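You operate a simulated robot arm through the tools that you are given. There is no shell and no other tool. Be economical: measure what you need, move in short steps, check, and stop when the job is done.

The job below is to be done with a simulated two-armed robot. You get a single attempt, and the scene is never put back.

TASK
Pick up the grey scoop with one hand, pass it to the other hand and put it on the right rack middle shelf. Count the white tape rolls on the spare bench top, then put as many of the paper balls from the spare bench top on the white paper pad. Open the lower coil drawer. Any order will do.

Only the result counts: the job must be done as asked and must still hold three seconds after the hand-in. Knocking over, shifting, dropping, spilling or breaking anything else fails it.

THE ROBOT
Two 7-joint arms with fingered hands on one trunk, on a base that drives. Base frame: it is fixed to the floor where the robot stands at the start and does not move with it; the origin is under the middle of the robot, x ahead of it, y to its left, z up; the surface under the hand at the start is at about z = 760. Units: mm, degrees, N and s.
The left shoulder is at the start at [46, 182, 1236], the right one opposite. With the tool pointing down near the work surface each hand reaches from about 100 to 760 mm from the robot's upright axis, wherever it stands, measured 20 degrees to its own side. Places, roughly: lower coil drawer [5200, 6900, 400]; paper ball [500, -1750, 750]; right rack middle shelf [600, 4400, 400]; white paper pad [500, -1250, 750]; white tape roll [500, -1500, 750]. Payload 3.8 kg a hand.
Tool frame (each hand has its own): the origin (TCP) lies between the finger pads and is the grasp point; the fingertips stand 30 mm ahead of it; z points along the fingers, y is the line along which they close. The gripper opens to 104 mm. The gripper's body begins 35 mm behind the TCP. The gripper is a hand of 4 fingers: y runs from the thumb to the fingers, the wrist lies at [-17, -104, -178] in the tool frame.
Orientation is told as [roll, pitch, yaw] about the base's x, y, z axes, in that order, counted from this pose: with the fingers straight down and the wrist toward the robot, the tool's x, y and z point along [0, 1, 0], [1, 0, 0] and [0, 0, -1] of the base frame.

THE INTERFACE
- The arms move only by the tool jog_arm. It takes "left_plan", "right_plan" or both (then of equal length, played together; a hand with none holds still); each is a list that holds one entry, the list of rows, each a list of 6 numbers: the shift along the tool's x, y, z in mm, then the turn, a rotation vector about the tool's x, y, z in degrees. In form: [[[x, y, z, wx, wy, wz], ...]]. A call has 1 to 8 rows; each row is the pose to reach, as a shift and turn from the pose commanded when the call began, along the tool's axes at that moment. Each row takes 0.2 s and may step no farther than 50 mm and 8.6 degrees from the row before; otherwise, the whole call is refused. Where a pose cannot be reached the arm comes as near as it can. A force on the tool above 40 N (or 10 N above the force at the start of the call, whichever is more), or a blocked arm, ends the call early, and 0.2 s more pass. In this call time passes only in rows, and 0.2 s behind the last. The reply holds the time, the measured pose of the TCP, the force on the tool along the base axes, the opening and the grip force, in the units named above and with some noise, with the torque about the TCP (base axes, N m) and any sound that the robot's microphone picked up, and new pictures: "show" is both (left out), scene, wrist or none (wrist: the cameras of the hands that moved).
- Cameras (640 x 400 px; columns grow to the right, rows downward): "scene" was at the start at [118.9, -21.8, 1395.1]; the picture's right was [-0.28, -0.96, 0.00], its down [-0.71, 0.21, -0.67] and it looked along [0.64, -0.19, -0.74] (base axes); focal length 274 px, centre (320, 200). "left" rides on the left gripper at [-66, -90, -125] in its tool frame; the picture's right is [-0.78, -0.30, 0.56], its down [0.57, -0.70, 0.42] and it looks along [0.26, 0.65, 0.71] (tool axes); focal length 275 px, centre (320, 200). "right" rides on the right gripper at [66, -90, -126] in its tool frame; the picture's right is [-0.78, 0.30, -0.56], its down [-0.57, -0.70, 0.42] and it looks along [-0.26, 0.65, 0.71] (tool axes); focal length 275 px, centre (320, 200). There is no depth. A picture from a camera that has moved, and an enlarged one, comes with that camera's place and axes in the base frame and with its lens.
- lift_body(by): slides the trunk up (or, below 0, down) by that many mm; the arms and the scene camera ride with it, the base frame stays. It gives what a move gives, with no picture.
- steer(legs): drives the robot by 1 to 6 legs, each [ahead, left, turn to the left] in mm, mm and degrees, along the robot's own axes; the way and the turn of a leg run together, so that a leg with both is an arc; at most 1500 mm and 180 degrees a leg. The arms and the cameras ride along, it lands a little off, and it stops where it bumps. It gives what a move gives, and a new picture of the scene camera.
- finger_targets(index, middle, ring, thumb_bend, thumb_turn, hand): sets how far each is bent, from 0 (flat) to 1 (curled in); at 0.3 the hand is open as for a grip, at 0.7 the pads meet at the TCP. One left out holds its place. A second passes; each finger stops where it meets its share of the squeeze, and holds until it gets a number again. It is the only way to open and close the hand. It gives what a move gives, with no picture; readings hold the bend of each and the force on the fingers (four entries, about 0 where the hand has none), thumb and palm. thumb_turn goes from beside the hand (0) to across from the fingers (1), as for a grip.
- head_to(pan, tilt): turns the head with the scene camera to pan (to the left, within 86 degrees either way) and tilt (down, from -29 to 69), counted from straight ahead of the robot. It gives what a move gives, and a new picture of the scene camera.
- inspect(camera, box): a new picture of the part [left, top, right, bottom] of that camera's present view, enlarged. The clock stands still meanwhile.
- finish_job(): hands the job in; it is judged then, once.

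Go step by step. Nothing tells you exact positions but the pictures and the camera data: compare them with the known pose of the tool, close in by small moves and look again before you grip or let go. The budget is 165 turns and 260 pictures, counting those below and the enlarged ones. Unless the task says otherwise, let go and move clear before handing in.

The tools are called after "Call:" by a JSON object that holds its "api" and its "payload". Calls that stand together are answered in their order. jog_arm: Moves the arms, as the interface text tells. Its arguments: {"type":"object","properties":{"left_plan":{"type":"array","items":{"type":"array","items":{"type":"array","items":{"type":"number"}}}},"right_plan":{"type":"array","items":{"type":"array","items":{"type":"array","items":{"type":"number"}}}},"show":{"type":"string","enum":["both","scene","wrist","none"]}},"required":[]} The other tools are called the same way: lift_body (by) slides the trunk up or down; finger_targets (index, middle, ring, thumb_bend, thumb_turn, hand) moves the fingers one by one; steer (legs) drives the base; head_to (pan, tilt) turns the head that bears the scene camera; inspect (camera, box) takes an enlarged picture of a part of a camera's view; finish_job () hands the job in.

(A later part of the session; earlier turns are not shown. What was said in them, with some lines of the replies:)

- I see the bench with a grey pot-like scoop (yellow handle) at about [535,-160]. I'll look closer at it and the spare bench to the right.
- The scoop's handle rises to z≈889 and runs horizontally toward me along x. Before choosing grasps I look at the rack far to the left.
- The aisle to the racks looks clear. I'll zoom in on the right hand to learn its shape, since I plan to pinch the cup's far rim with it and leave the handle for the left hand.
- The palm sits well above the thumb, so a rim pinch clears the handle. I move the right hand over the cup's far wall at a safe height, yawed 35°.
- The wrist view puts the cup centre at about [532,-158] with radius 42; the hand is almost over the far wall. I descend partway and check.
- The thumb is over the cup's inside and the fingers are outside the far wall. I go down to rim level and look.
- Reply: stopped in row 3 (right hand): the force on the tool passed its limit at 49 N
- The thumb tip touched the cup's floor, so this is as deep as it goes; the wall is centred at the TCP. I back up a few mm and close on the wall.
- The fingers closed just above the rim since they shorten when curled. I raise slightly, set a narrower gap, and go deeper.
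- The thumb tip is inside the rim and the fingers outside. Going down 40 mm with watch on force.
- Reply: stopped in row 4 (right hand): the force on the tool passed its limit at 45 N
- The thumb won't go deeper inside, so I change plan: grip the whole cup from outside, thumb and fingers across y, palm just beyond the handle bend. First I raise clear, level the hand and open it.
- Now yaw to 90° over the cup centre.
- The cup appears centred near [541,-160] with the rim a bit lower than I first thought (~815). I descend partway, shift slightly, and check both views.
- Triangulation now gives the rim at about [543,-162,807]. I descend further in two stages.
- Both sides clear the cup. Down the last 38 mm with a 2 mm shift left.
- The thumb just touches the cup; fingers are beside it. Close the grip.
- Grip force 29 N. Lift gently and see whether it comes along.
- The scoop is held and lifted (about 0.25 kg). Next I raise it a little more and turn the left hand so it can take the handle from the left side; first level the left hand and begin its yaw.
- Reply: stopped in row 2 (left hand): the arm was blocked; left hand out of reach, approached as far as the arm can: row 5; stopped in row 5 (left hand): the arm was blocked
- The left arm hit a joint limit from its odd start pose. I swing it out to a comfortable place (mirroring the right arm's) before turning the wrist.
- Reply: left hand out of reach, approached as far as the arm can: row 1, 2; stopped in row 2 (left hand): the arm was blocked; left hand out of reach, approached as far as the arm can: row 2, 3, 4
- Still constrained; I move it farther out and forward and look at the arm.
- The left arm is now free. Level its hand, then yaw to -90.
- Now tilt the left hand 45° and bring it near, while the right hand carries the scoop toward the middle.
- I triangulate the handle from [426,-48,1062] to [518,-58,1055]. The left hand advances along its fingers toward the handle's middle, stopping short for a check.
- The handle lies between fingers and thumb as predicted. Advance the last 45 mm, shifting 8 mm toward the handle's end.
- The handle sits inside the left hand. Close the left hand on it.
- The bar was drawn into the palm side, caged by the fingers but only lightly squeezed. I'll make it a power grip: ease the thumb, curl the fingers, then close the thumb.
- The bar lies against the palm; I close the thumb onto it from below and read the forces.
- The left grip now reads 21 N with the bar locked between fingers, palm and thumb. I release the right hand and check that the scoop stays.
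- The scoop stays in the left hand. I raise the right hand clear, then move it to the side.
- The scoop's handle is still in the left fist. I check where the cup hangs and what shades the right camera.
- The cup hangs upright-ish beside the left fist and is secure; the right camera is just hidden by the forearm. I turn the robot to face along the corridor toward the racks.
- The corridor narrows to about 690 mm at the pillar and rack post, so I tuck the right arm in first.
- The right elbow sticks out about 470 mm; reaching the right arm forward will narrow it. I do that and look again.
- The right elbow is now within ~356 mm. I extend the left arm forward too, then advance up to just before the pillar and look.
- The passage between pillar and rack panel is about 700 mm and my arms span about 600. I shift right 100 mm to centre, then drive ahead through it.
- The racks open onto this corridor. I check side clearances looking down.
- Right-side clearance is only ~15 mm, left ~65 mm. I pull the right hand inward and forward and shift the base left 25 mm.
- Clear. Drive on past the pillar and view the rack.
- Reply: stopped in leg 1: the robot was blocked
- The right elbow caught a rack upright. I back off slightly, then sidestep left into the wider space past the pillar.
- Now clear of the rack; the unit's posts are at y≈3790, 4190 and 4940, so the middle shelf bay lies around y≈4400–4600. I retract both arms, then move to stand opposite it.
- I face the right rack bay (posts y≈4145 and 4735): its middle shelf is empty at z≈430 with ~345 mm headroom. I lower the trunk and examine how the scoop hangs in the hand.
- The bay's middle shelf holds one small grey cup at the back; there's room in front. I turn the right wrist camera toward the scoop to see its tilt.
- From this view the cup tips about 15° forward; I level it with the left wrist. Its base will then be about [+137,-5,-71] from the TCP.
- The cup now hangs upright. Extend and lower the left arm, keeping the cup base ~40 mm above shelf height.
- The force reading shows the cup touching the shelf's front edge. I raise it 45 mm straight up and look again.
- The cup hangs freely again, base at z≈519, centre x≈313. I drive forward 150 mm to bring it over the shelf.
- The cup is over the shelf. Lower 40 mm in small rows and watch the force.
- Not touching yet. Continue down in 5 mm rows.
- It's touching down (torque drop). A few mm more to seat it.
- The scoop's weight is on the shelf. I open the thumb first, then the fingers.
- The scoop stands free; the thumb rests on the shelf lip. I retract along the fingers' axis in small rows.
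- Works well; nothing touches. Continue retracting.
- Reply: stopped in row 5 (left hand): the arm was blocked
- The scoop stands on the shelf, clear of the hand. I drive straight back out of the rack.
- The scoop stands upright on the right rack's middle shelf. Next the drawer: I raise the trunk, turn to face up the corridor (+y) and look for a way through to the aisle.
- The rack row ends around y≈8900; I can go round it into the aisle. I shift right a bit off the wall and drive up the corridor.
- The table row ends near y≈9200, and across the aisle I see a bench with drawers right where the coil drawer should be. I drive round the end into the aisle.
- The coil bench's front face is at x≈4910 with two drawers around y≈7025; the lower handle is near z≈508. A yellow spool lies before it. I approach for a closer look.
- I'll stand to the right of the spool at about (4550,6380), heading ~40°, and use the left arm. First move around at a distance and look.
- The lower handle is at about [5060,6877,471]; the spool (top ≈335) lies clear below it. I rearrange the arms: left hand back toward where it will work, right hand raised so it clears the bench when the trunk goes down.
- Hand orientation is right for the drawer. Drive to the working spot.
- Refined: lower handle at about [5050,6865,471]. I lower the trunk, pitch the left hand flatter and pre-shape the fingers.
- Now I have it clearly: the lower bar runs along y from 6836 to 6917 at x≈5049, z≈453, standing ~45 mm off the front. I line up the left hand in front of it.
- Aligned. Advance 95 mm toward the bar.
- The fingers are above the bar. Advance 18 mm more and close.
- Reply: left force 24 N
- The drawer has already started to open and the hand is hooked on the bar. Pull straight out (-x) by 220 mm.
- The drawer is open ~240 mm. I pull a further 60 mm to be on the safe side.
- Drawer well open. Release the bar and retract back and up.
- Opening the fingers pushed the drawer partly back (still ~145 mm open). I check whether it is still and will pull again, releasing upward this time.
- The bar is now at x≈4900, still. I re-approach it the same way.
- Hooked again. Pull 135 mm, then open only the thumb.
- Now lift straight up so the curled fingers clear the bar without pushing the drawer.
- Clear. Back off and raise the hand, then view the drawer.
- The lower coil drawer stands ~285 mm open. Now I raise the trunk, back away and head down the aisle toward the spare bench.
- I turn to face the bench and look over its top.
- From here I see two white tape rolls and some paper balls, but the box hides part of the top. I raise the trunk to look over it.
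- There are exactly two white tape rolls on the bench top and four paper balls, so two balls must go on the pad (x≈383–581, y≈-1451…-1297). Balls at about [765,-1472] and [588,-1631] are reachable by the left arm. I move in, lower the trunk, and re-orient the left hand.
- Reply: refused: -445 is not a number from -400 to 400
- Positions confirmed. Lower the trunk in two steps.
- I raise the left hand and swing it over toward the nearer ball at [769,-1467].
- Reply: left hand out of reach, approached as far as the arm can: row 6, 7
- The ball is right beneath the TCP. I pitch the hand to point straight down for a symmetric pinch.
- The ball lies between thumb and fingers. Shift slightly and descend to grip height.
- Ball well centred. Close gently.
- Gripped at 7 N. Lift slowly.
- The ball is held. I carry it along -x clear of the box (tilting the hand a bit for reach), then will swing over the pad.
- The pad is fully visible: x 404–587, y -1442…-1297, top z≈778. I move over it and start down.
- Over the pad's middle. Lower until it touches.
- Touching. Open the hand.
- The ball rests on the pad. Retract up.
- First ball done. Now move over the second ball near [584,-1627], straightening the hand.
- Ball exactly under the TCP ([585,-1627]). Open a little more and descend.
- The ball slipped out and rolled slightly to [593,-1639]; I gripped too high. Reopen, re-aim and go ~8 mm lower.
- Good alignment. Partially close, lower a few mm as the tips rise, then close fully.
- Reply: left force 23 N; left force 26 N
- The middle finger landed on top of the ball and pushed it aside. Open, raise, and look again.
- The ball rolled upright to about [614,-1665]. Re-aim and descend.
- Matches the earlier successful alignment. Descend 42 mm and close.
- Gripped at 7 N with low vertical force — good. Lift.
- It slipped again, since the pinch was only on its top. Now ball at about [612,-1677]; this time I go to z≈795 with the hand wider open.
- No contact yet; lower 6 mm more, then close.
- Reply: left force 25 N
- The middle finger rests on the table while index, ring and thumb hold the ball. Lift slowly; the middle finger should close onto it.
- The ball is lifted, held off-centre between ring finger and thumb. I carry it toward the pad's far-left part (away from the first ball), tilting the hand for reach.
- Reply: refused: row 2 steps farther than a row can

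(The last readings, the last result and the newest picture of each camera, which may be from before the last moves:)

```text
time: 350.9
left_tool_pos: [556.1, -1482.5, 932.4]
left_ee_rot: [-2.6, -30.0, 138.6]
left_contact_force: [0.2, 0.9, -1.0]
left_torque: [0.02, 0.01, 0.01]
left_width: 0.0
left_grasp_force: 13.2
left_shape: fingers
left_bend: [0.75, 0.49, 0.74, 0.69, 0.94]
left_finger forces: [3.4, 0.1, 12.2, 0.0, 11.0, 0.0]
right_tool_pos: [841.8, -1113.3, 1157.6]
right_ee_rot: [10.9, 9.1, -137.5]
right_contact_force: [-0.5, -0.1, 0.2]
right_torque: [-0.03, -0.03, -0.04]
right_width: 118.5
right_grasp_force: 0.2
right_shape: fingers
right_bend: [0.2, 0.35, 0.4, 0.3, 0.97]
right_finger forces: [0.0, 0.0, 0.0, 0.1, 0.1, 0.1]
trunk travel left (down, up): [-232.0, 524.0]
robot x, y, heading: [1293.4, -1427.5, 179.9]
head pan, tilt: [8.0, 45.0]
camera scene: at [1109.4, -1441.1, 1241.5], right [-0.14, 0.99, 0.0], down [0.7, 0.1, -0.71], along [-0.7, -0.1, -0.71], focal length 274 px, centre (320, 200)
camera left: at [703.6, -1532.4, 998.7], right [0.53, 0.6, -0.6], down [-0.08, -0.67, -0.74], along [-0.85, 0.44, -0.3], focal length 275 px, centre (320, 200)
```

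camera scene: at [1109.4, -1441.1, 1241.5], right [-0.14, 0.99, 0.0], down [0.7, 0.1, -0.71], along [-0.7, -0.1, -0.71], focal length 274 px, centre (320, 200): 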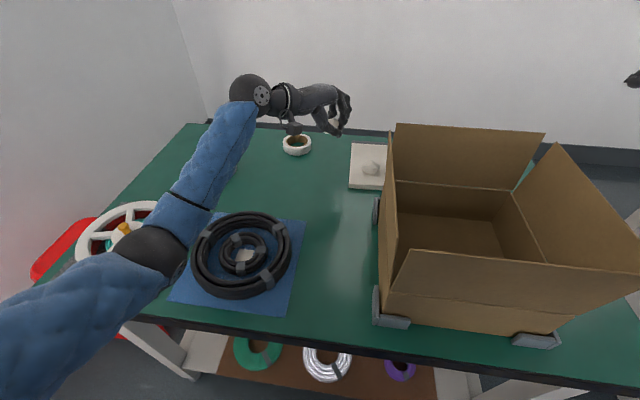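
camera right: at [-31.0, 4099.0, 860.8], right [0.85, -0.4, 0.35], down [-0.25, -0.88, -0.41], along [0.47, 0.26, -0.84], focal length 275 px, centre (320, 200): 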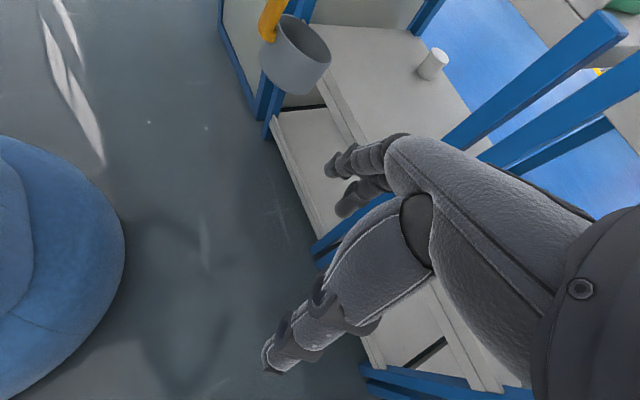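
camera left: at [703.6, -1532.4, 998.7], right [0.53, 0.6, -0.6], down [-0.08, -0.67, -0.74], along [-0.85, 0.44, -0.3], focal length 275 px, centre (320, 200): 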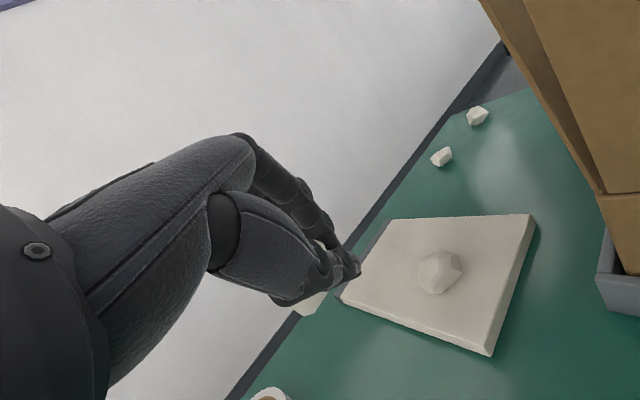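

Ball 2 still held. Move it over the pad's left-far area at height first.

Call:
{"api": "jog_arm", "payload": {"left_plan": [[[-7, 35, 20, 0, 0, 0], [-15, 70, 40, 0, 0, 0], [-22, 104, 60, 0, 0, 0]]], "show": "wrist"}}

```text
time: 351.7
left_tool_pos: [487.5, -1385.3, 932.9]
left_ee_rot: [-2.4, -30.0, 138.5]
left_contact_force: [0.2, 0.4, 0.5]
left_torque: [-0.01, 0.0, 0.0]
left_width: 0.0
left_grasp_force: 12.8
left_shape: fingers
left_bend: [0.75, 0.49, 0.74, 0.69, 0.94]
left_finger forces: [3.1, 0.0, 11.5, 0.0, 10.6, 0.0]
right_tool_pos: [842.9, -1113.9, 1157.6]
right_ee_rot: [10.9, 9.1, -137.4]
right_contact_force: [0.3, 0.1, 0.5]
right_torque: [0.0, 0.0, -0.01]
right_width: 118.7
right_grasp_force: 0.1
right_shape: fingers
right_bend: [0.2, 0.35, 0.4, 0.3, 0.97]
right_finger forces: [0.0, 0.1, 0.0, 0.0, 0.1, 0.1]
trunk travel left (down, up): [-232.0, 524.0]
robot x, y, heading: [1288.8, -1433.3, 179.7]
head pan, tilt: [8.0, 45.0]
camera left: at [634.7, -1434.1, 998.7], right [0.53, 0.6, -0.6], down [-0.08, -0.67, -0.74], along [-0.85, 0.44, -0.3], focal length 275 px, centre (320, 200)
```

left: 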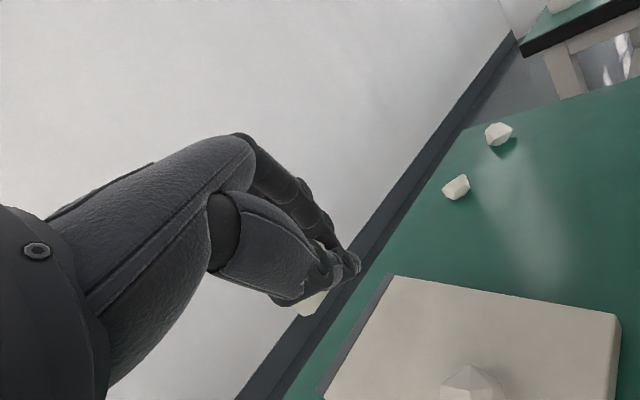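

Reached. Descend 75 mm and check.

Call:
{"api": "jog_arm", "payload": {"left_plan": [[[0, -13, 22, 0, 0, 0], [0, -25, 43, 0, 0, 0], [0, -38, 65, 0, 0, 0]]], "show": "wrist"}}

Call:
{"api": "inspect", "payload": {"camera": "scene", "box": [280, 80, 420, 200]}}

```text
time: 352.5
left_tool_pos: [498.2, -1378.5, 853.0]
left_ee_rot: [-2.4, -29.8, 138.5]
left_contact_force: [0.3, -0.6, -0.7]
left_torque: [-0.01, 0.0, -0.02]
left_width: 0.3
left_grasp_force: 12.5
left_shape: fingers
left_bend: [0.75, 0.49, 0.74, 0.69, 0.94]
left_finger forces: [3.2, 0.0, 11.3, 0.1, 10.2, 0.0]
left hand out of reach, approached as far as the arm can: row 2, 3
right_tool_pos: [841.1, -1114.9, 1158.3]
right_ee_rot: [10.9, 9.2, -137.6]
right_contact_force: [-1.2, -0.8, 0.4]
right_torque: [0.01, 0.06, -0.04]
right_width: 118.5
right_grasp_force: 0.0
right_shape: fingers
right_bend: [0.2, 0.35, 0.4, 0.3, 0.97]
right_finger forces: [0.0, 0.1, 0.0, 0.1, 0.0, 0.0]
trunk travel left (down, up): [-232.0, 524.0]
robot x, y, heading: [1291.8, -1429.6, 179.8]
head pan, tilt: [8.0, 45.0]
camera left: at [643.7, -1426.6, 920.3], right [0.53, 0.6, -0.6], down [-0.08, -0.67, -0.74], along [-0.85, 0.44, -0.3], focal length 275 px, centre (320, 200)
```

left: 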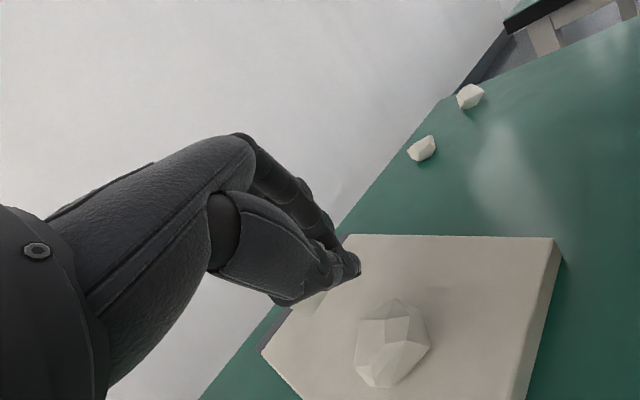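

```text
3.33 times, centred on (350, 140) of scene
camera zoom: at [1109.4, -1441.5, 1241.4], right [-0.14, 0.99, 0.0], down [0.7, 0.1, -0.71], along [-0.7, -0.1, -0.71], focal length 914 px, centre (220, 400)
```

zoom: 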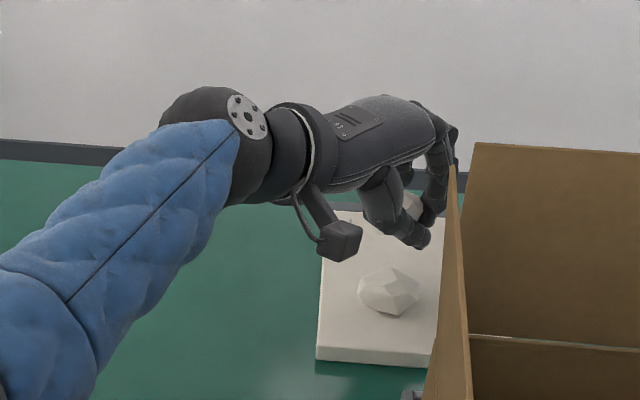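

At arm's limit, but the ball is just ~30 mm above a free spot of the pad. I lower the trunk for the last bit.

Call:
{"api": "lift_body", "payload": {"by": -22}}

Call:
{"api": "inspect", "payload": {"camera": "scene", "box": [310, 110, 410, 190]}}

Call:
{"api": "inspect", "payload": {"camera": "left", "box": [220, 190, 480, 400]}}

```text
time: 353.2
left_tool_pos: [496.3, -1381.4, 834.2]
left_ee_rot: [-2.5, -30.0, 138.4]
left_contact_force: [-0.8, -0.7, 0.5]
left_torque: [-0.02, 0.0, 0.02]
left_width: 0.1
left_grasp_force: 12.3
left_shape: fingers
left_bend: [0.75, 0.49, 0.74, 0.69, 0.94]
left_finger forces: [3.1, 0.0, 11.2, 0.0, 10.2, 0.0]
right_tool_pos: [843.9, -1115.0, 1136.9]
right_ee_rot: [10.7, 9.0, -137.5]
right_contact_force: [-0.7, -0.3, 0.2]
right_torque: [0.03, 0.0, 0.01]
right_width: 118.6
right_grasp_force: 0.1
right_shape: fingers
right_bend: [0.2, 0.35, 0.4, 0.3, 0.97]
right_finger forces: [0.0, 0.0, 0.0, 0.1, 0.0, 0.1]
trunk travel left (down, up): [-210.0, 546.0]
robot x, y, heading: [1293.4, -1427.9, 179.9]
head pan, tilt: [8.0, 45.0]
```

```text
5.00 times, centred on (360, 150) of scene
camera zoom: at [1099.7, -1441.6, 1219.0], right [-0.14, 0.99, 0.0], down [0.7, 0.1, -0.71], along [-0.7, -0.1, -0.71], focal length 1371 px, centre (120, 450)
```

zoom: 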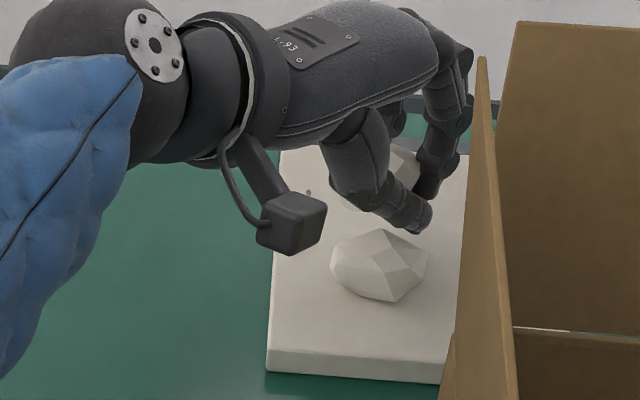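

```text
1.90 times, centred on (350, 295) of left
camera zoom: at [644.6, -1429.5, 900.3], right [0.53, 0.6, -0.6], down [-0.08, -0.67, -0.74], along [-0.85, 0.44, -0.3], focal length 524 px, centre (263, 19)
```

zoom: 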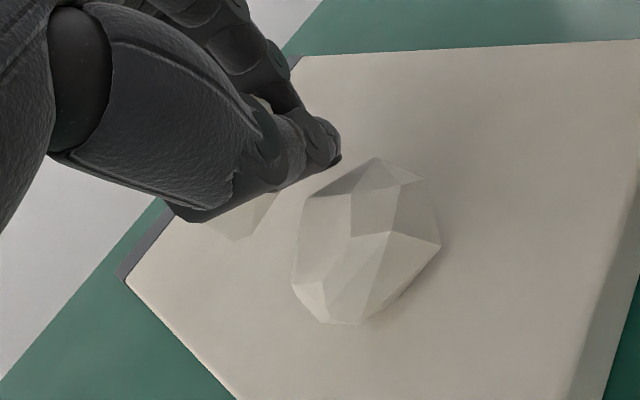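

Ball 2 is ~10 mm above the pad, clear of ball 1. Lower a touch more, then release.

Call:
{"api": "lift_body", "payload": {"by": -10}}

Call:
{"api": "finger_targets", "payload": {"hand": "left", "ring": 0.55, "index": 0.6, "thumb_bend": 0.6, "middle": 0.49}}

Call:
{"api": "inspect", "payload": {"camera": "left", "box": [220, 190, 480, 400]}}

```text
time: 353.8
left_tool_pos: [496.6, -1379.2, 822.7]
left_ee_rot: [-2.6, -29.9, 138.4]
left_contact_force: [-0.7, 0.6, 1.7]
left_torque: [0.0, -0.02, 0.02]
left_width: 0.1
left_grasp_force: 12.4
left_shape: fingers
left_bend: [0.75, 0.49, 0.74, 0.7, 0.94]
left_finger forces: [0.0, 0.0, 12.2, 0.0, 13.6, 0.0]
right_tool_pos: [842.6, -1114.4, 1127.2]
right_ee_rot: [10.8, 9.1, -137.5]
right_contact_force: [0.0, -0.8, 0.3]
right_torque: [-0.01, 0.03, 0.02]
right_width: 118.6
right_grasp_force: 0.0
right_shape: fingers
right_bend: [0.2, 0.35, 0.4, 0.3, 0.97]
right_finger forces: [0.1, 0.0, 0.0, 0.1, 0.1, 0.0]
trunk travel left (down, up): [-200.0, 556.0]
robot x, y, heading: [1290.7, -1427.8, 179.8]
head pan, tilt: [8.0, 45.0]
```

```text
time: 354.8
left_tool_pos: [497.8, -1378.9, 825.7]
left_ee_rot: [-2.6, -30.1, 138.4]
left_contact_force: [0.0, 2.3, 8.5]
left_torque: [0.01, -0.17, 0.05]
left_width: 21.2
left_grasp_force: 5.1
left_shape: fingers
left_bend: [0.6, 0.49, 0.55, 0.64, 0.97]
left_finger forces: [0.0, 0.0, 0.1, 0.0, 9.5, 0.1]
right_tool_pos: [841.7, -1113.9, 1126.4]
right_ee_rot: [10.8, 9.1, -137.5]
right_contact_force: [-0.5, 0.2, 0.7]
right_torque: [0.0, 0.01, 0.03]
right_width: 118.6
right_grasp_force: 0.1
right_shape: fingers
right_bend: [0.2, 0.35, 0.4, 0.3, 0.97]
right_finger forces: [0.0, 0.0, 0.1, 0.1, 0.0, 0.0]
trunk travel left (down, up): [-200.0, 556.0]
robot x, y, heading: [1295.5, -1430.6, 179.7]
head pan, tilt: [8.0, 45.0]
```

```text
1.90 times, centred on (350, 295) of left
camera zoom: at [644.7, -1428.9, 890.7], right [0.53, 0.6, -0.6], down [-0.08, -0.67, -0.74], along [-0.85, 0.44, -0.3], focal length 524 px, centre (263, 19)
```

zoom: 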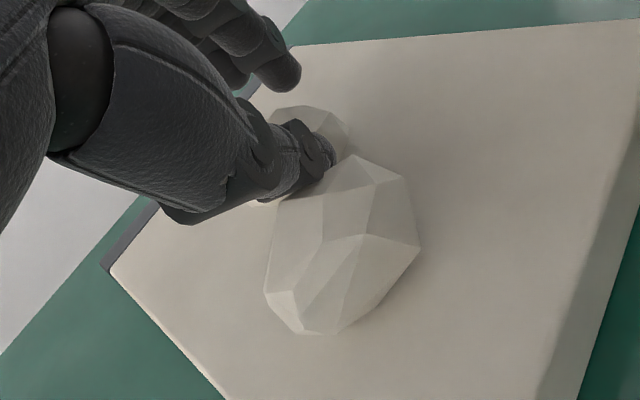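

Ball 2 rests on the pad between thumb and fingers. Open the fingers more, then rise straight up.

Call:
{"api": "finger_targets", "payload": {"hand": "left", "index": 0.4, "middle": 0.4, "ring": 0.4}}

Call:
{"api": "lift_body", "payload": {"by": 70}}

Call:
{"api": "inspect", "payload": {"camera": "left", "box": [220, 150, 640, 400]}}

```text
time: 355.8
left_tool_pos: [497.8, -1380.9, 824.2]
left_ee_rot: [-2.6, -30.0, 138.5]
left_contact_force: [-0.5, 3.4, 10.8]
left_torque: [-0.03, -0.18, 0.07]
left_width: 46.2
left_grasp_force: 5.4
left_shape: fingers
left_bend: [0.4, 0.4, 0.4, 0.65, 0.97]
left_finger forces: [0.0, 0.0, 0.0, 0.1, 10.7, 0.0]
right_tool_pos: [842.5, -1114.4, 1126.9]
right_ee_rot: [10.8, 9.1, -137.5]
right_contact_force: [0.5, -0.4, 0.3]
right_torque: [0.02, -0.03, -0.05]
right_width: 118.7
right_grasp_force: 0.1
right_shape: fingers
right_bend: [0.2, 0.35, 0.4, 0.3, 0.97]
right_finger forces: [0.0, 0.0, 0.0, 0.0, 0.0, 0.0]
trunk travel left (down, up): [-200.0, 556.0]
robot x, y, heading: [1292.0, -1430.2, 180.0]
head pan, tilt: [8.0, 45.0]
```

```text
time: 356.8
left_tool_pos: [502.9, -1380.5, 913.4]
left_ee_rot: [-1.4, -31.0, 137.9]
left_contact_force: [-0.2, 0.5, 0.8]
left_torque: [0.02, -0.01, 0.03]
left_width: 53.8
left_grasp_force: 0.1
left_shape: fingers
left_bend: [0.4, 0.4, 0.4, 0.6, 0.97]
left_finger forces: [0.0, 0.0, 0.0, 0.0, 0.1, 0.0]
right_tool_pos: [840.2, -1114.8, 1195.8]
right_ee_rot: [10.8, 9.2, -137.6]
right_contact_force: [-0.3, 0.5, -0.9]
right_torque: [0.02, -0.01, -0.02]
right_width: 118.4
right_grasp_force: 0.1
right_shape: fingers
right_bend: [0.2, 0.35, 0.4, 0.3, 0.97]
right_finger forces: [0.0, 0.0, 0.0, 0.0, 0.1, 0.0]
trunk travel left (down, up): [-270.0, 486.0]
robot x, y, heading: [1294.3, -1430.2, 180.0]
head pan, tilt: [8.0, 45.0]
```

```text
1.52 times, centred on (430, 275) of left
camera zoom: at [650.8, -1428.7, 974.4], right [0.51, 0.6, -0.61], down [-0.1, -0.67, -0.74], along [-0.85, 0.44, -0.28], focal length 420 px, centre (152, 86)
```

zoom: 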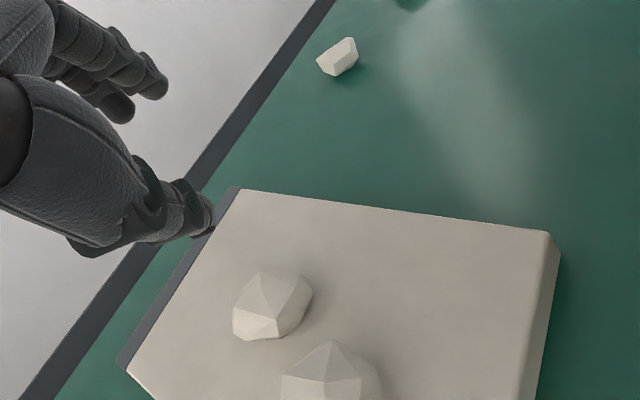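

Both balls lie on the pad — two, matching the two tape rolls. I move the hand left away from the box and back the robot off, then take a final look.

Call:
{"api": "jog_arm", "payload": {"left_plan": [[[20, -22, -25, 0, 0, 0], [41, -44, -50, 0, 0, 0], [62, -67, -75, 0, 0, 0], [95, -90, -90, 0, 0, 0]]], "show": "none"}}

Call:
{"api": "lift_body", "payload": {"by": 200}}

Call:
{"api": "steer", "payload": {"legs": [[-350, 0, 0]]}}

Call:
{"api": "inspect", "payload": {"camera": "scene", "box": [200, 60, 480, 240]}}

```text
time: 357.8
left_tool_pos: [478.8, -1534.4, 940.8]
left_ee_rot: [-1.3, -31.1, 137.8]
left_contact_force: [-1.2, 0.0, -0.4]
left_torque: [0.0, 0.01, 0.0]
left_width: 53.5
left_grasp_force: 0.1
left_shape: fingers
left_bend: [0.4, 0.4, 0.4, 0.6, 0.97]
left_finger forces: [0.0, 0.0, 0.1, 0.0, 0.0, 0.0]
left hand out of reach, approached as far as the arm can: row 1, 2, 3, 4
right_tool_pos: [842.3, -1115.3, 1196.7]
right_ee_rot: [10.8, 9.2, -137.4]
right_contact_force: [-0.1, -0.7, 0.3]
right_torque: [-0.01, -0.03, 0.01]
right_width: 118.6
right_grasp_force: 0.0
right_shape: fingers
right_bend: [0.2, 0.35, 0.4, 0.3, 0.97]
right_finger forces: [0.0, 0.1, 0.0, 0.0, 0.1, 0.0]
trunk travel left (down, up): [-270.0, 486.0]
robot x, y, heading: [1292.4, -1427.2, 180.0]
head pan, tilt: [8.0, 45.0]
```

```text
time: 360.0
left_tool_pos: [506.6, -1534.6, 1225.9]
left_ee_rot: [4.2, -36.0, 134.9]
left_contact_force: [0.7, 0.8, -0.1]
left_torque: [0.0, -0.01, -0.02]
left_width: 53.5
left_grasp_force: 0.1
left_shape: fingers
left_bend: [0.4, 0.4, 0.4, 0.6, 0.97]
left_finger forces: [0.1, 0.0, 0.0, 0.0, 0.0, 0.1]
right_tool_pos: [841.5, -1114.4, 1395.5]
right_ee_rot: [11.0, 9.2, -137.6]
right_contact_force: [0.3, -0.1, 0.6]
right_torque: [-0.02, -0.01, -0.04]
right_width: 118.4
right_grasp_force: 0.1
right_shape: fingers
right_bend: [0.2, 0.35, 0.4, 0.3, 0.97]
right_finger forces: [0.1, 0.0, 0.0, 0.0, 0.1, 0.0]
trunk travel left (down, up): [-470.0, 286.0]
robot x, y, heading: [1292.0, -1430.1, 179.8]
head pan, tilt: [8.0, 45.0]
```

```text
time: 362.3
left_tool_pos: [857.6, -1539.2, 1226.7]
left_ee_rot: [4.3, -36.0, 135.4]
left_contact_force: [-0.3, -0.4, -0.8]
left_torque: [0.01, -0.02, 0.0]
left_width: 53.2
left_grasp_force: 0.0
left_shape: fingers
left_bend: [0.4, 0.4, 0.4, 0.6, 0.97]
left_finger forces: [0.1, 0.1, 0.0, 0.0, 0.0, 0.0]
right_tool_pos: [1188.6, -1119.1, 1396.7]
right_ee_rot: [10.8, 9.1, -137.0]
right_contact_force: [0.3, -0.3, 0.0]
right_torque: [0.02, 0.01, 0.01]
right_width: 118.6
right_grasp_force: 0.1
right_shape: fingers
right_bend: [0.2, 0.35, 0.4, 0.3, 0.97]
right_finger forces: [0.0, 0.0, 0.0, 0.0, 0.0, 0.0]
trunk travel left (down, up): [-470.0, 286.0]
robot x, y, heading: [1642.8, -1431.2, -179.5]
head pan, tilt: [8.0, 45.0]
camera scene: at [1536.4, -1441.8, 1482.9], right [-0.15, 0.99, 0.0], down [0.7, 0.1, -0.71], along [-0.7, -0.1, -0.71], focal length 274 px, centre (320, 200)
```

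scene: 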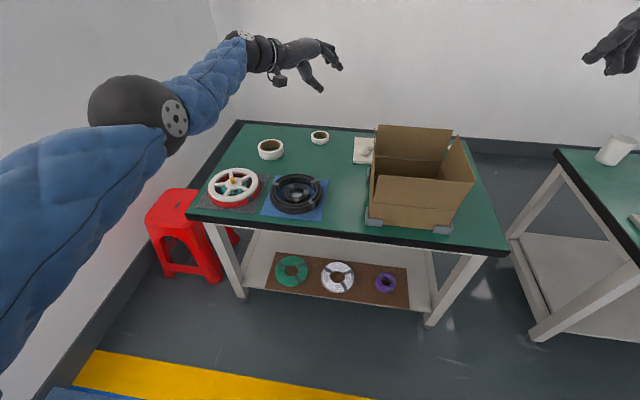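

```text
2.22 times, centred on (340, 150) of scene
camera zoom: at [1536.4, -1441.8, 1482.9], right [-0.15, 0.99, 0.0], down [0.7, 0.1, -0.71], along [-0.7, -0.1, -0.71], focal length 609 px, centre (276, 311)
```

zoom: 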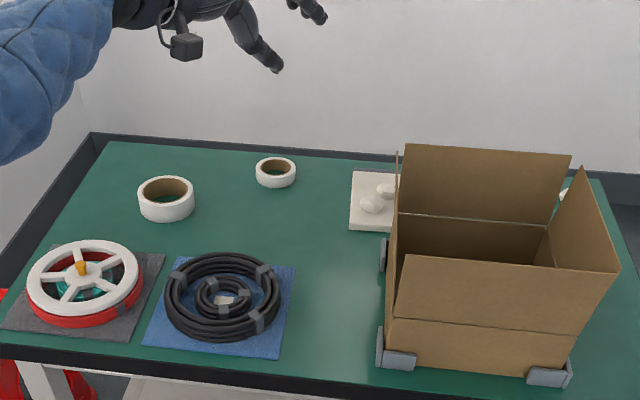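

Everything looks as it should: two tape rolls undisturbed, two balls on the pad, the drawer open and the scoop on the shelf. I hand in.

Call:
{"api": "finish_job", "payload": {}}

```text
The job is handed in.
```

The job is handed in; no verdict came back with it.

- **Scoop:** I picked it up with the right hand, passed it to the left hand and set it upright on the right rack's middle shelf. Two racks stand side by side there; I used the one at your given position.
- **Tape rolls and paper balls:** I counted two white tape rolls on the spare bench top and put two paper balls on the white paper pad. The second ball slipped three times and rolled a few centimetres on the bench before I got it onto the pad. The other two balls are still on the bench.
- **Drawer:** The lower coil drawer is open by about 285 mm.

On the way to the racks, my right elbow caught a rack upright and stopped the robot. I saw nothing knocked over or moved there.
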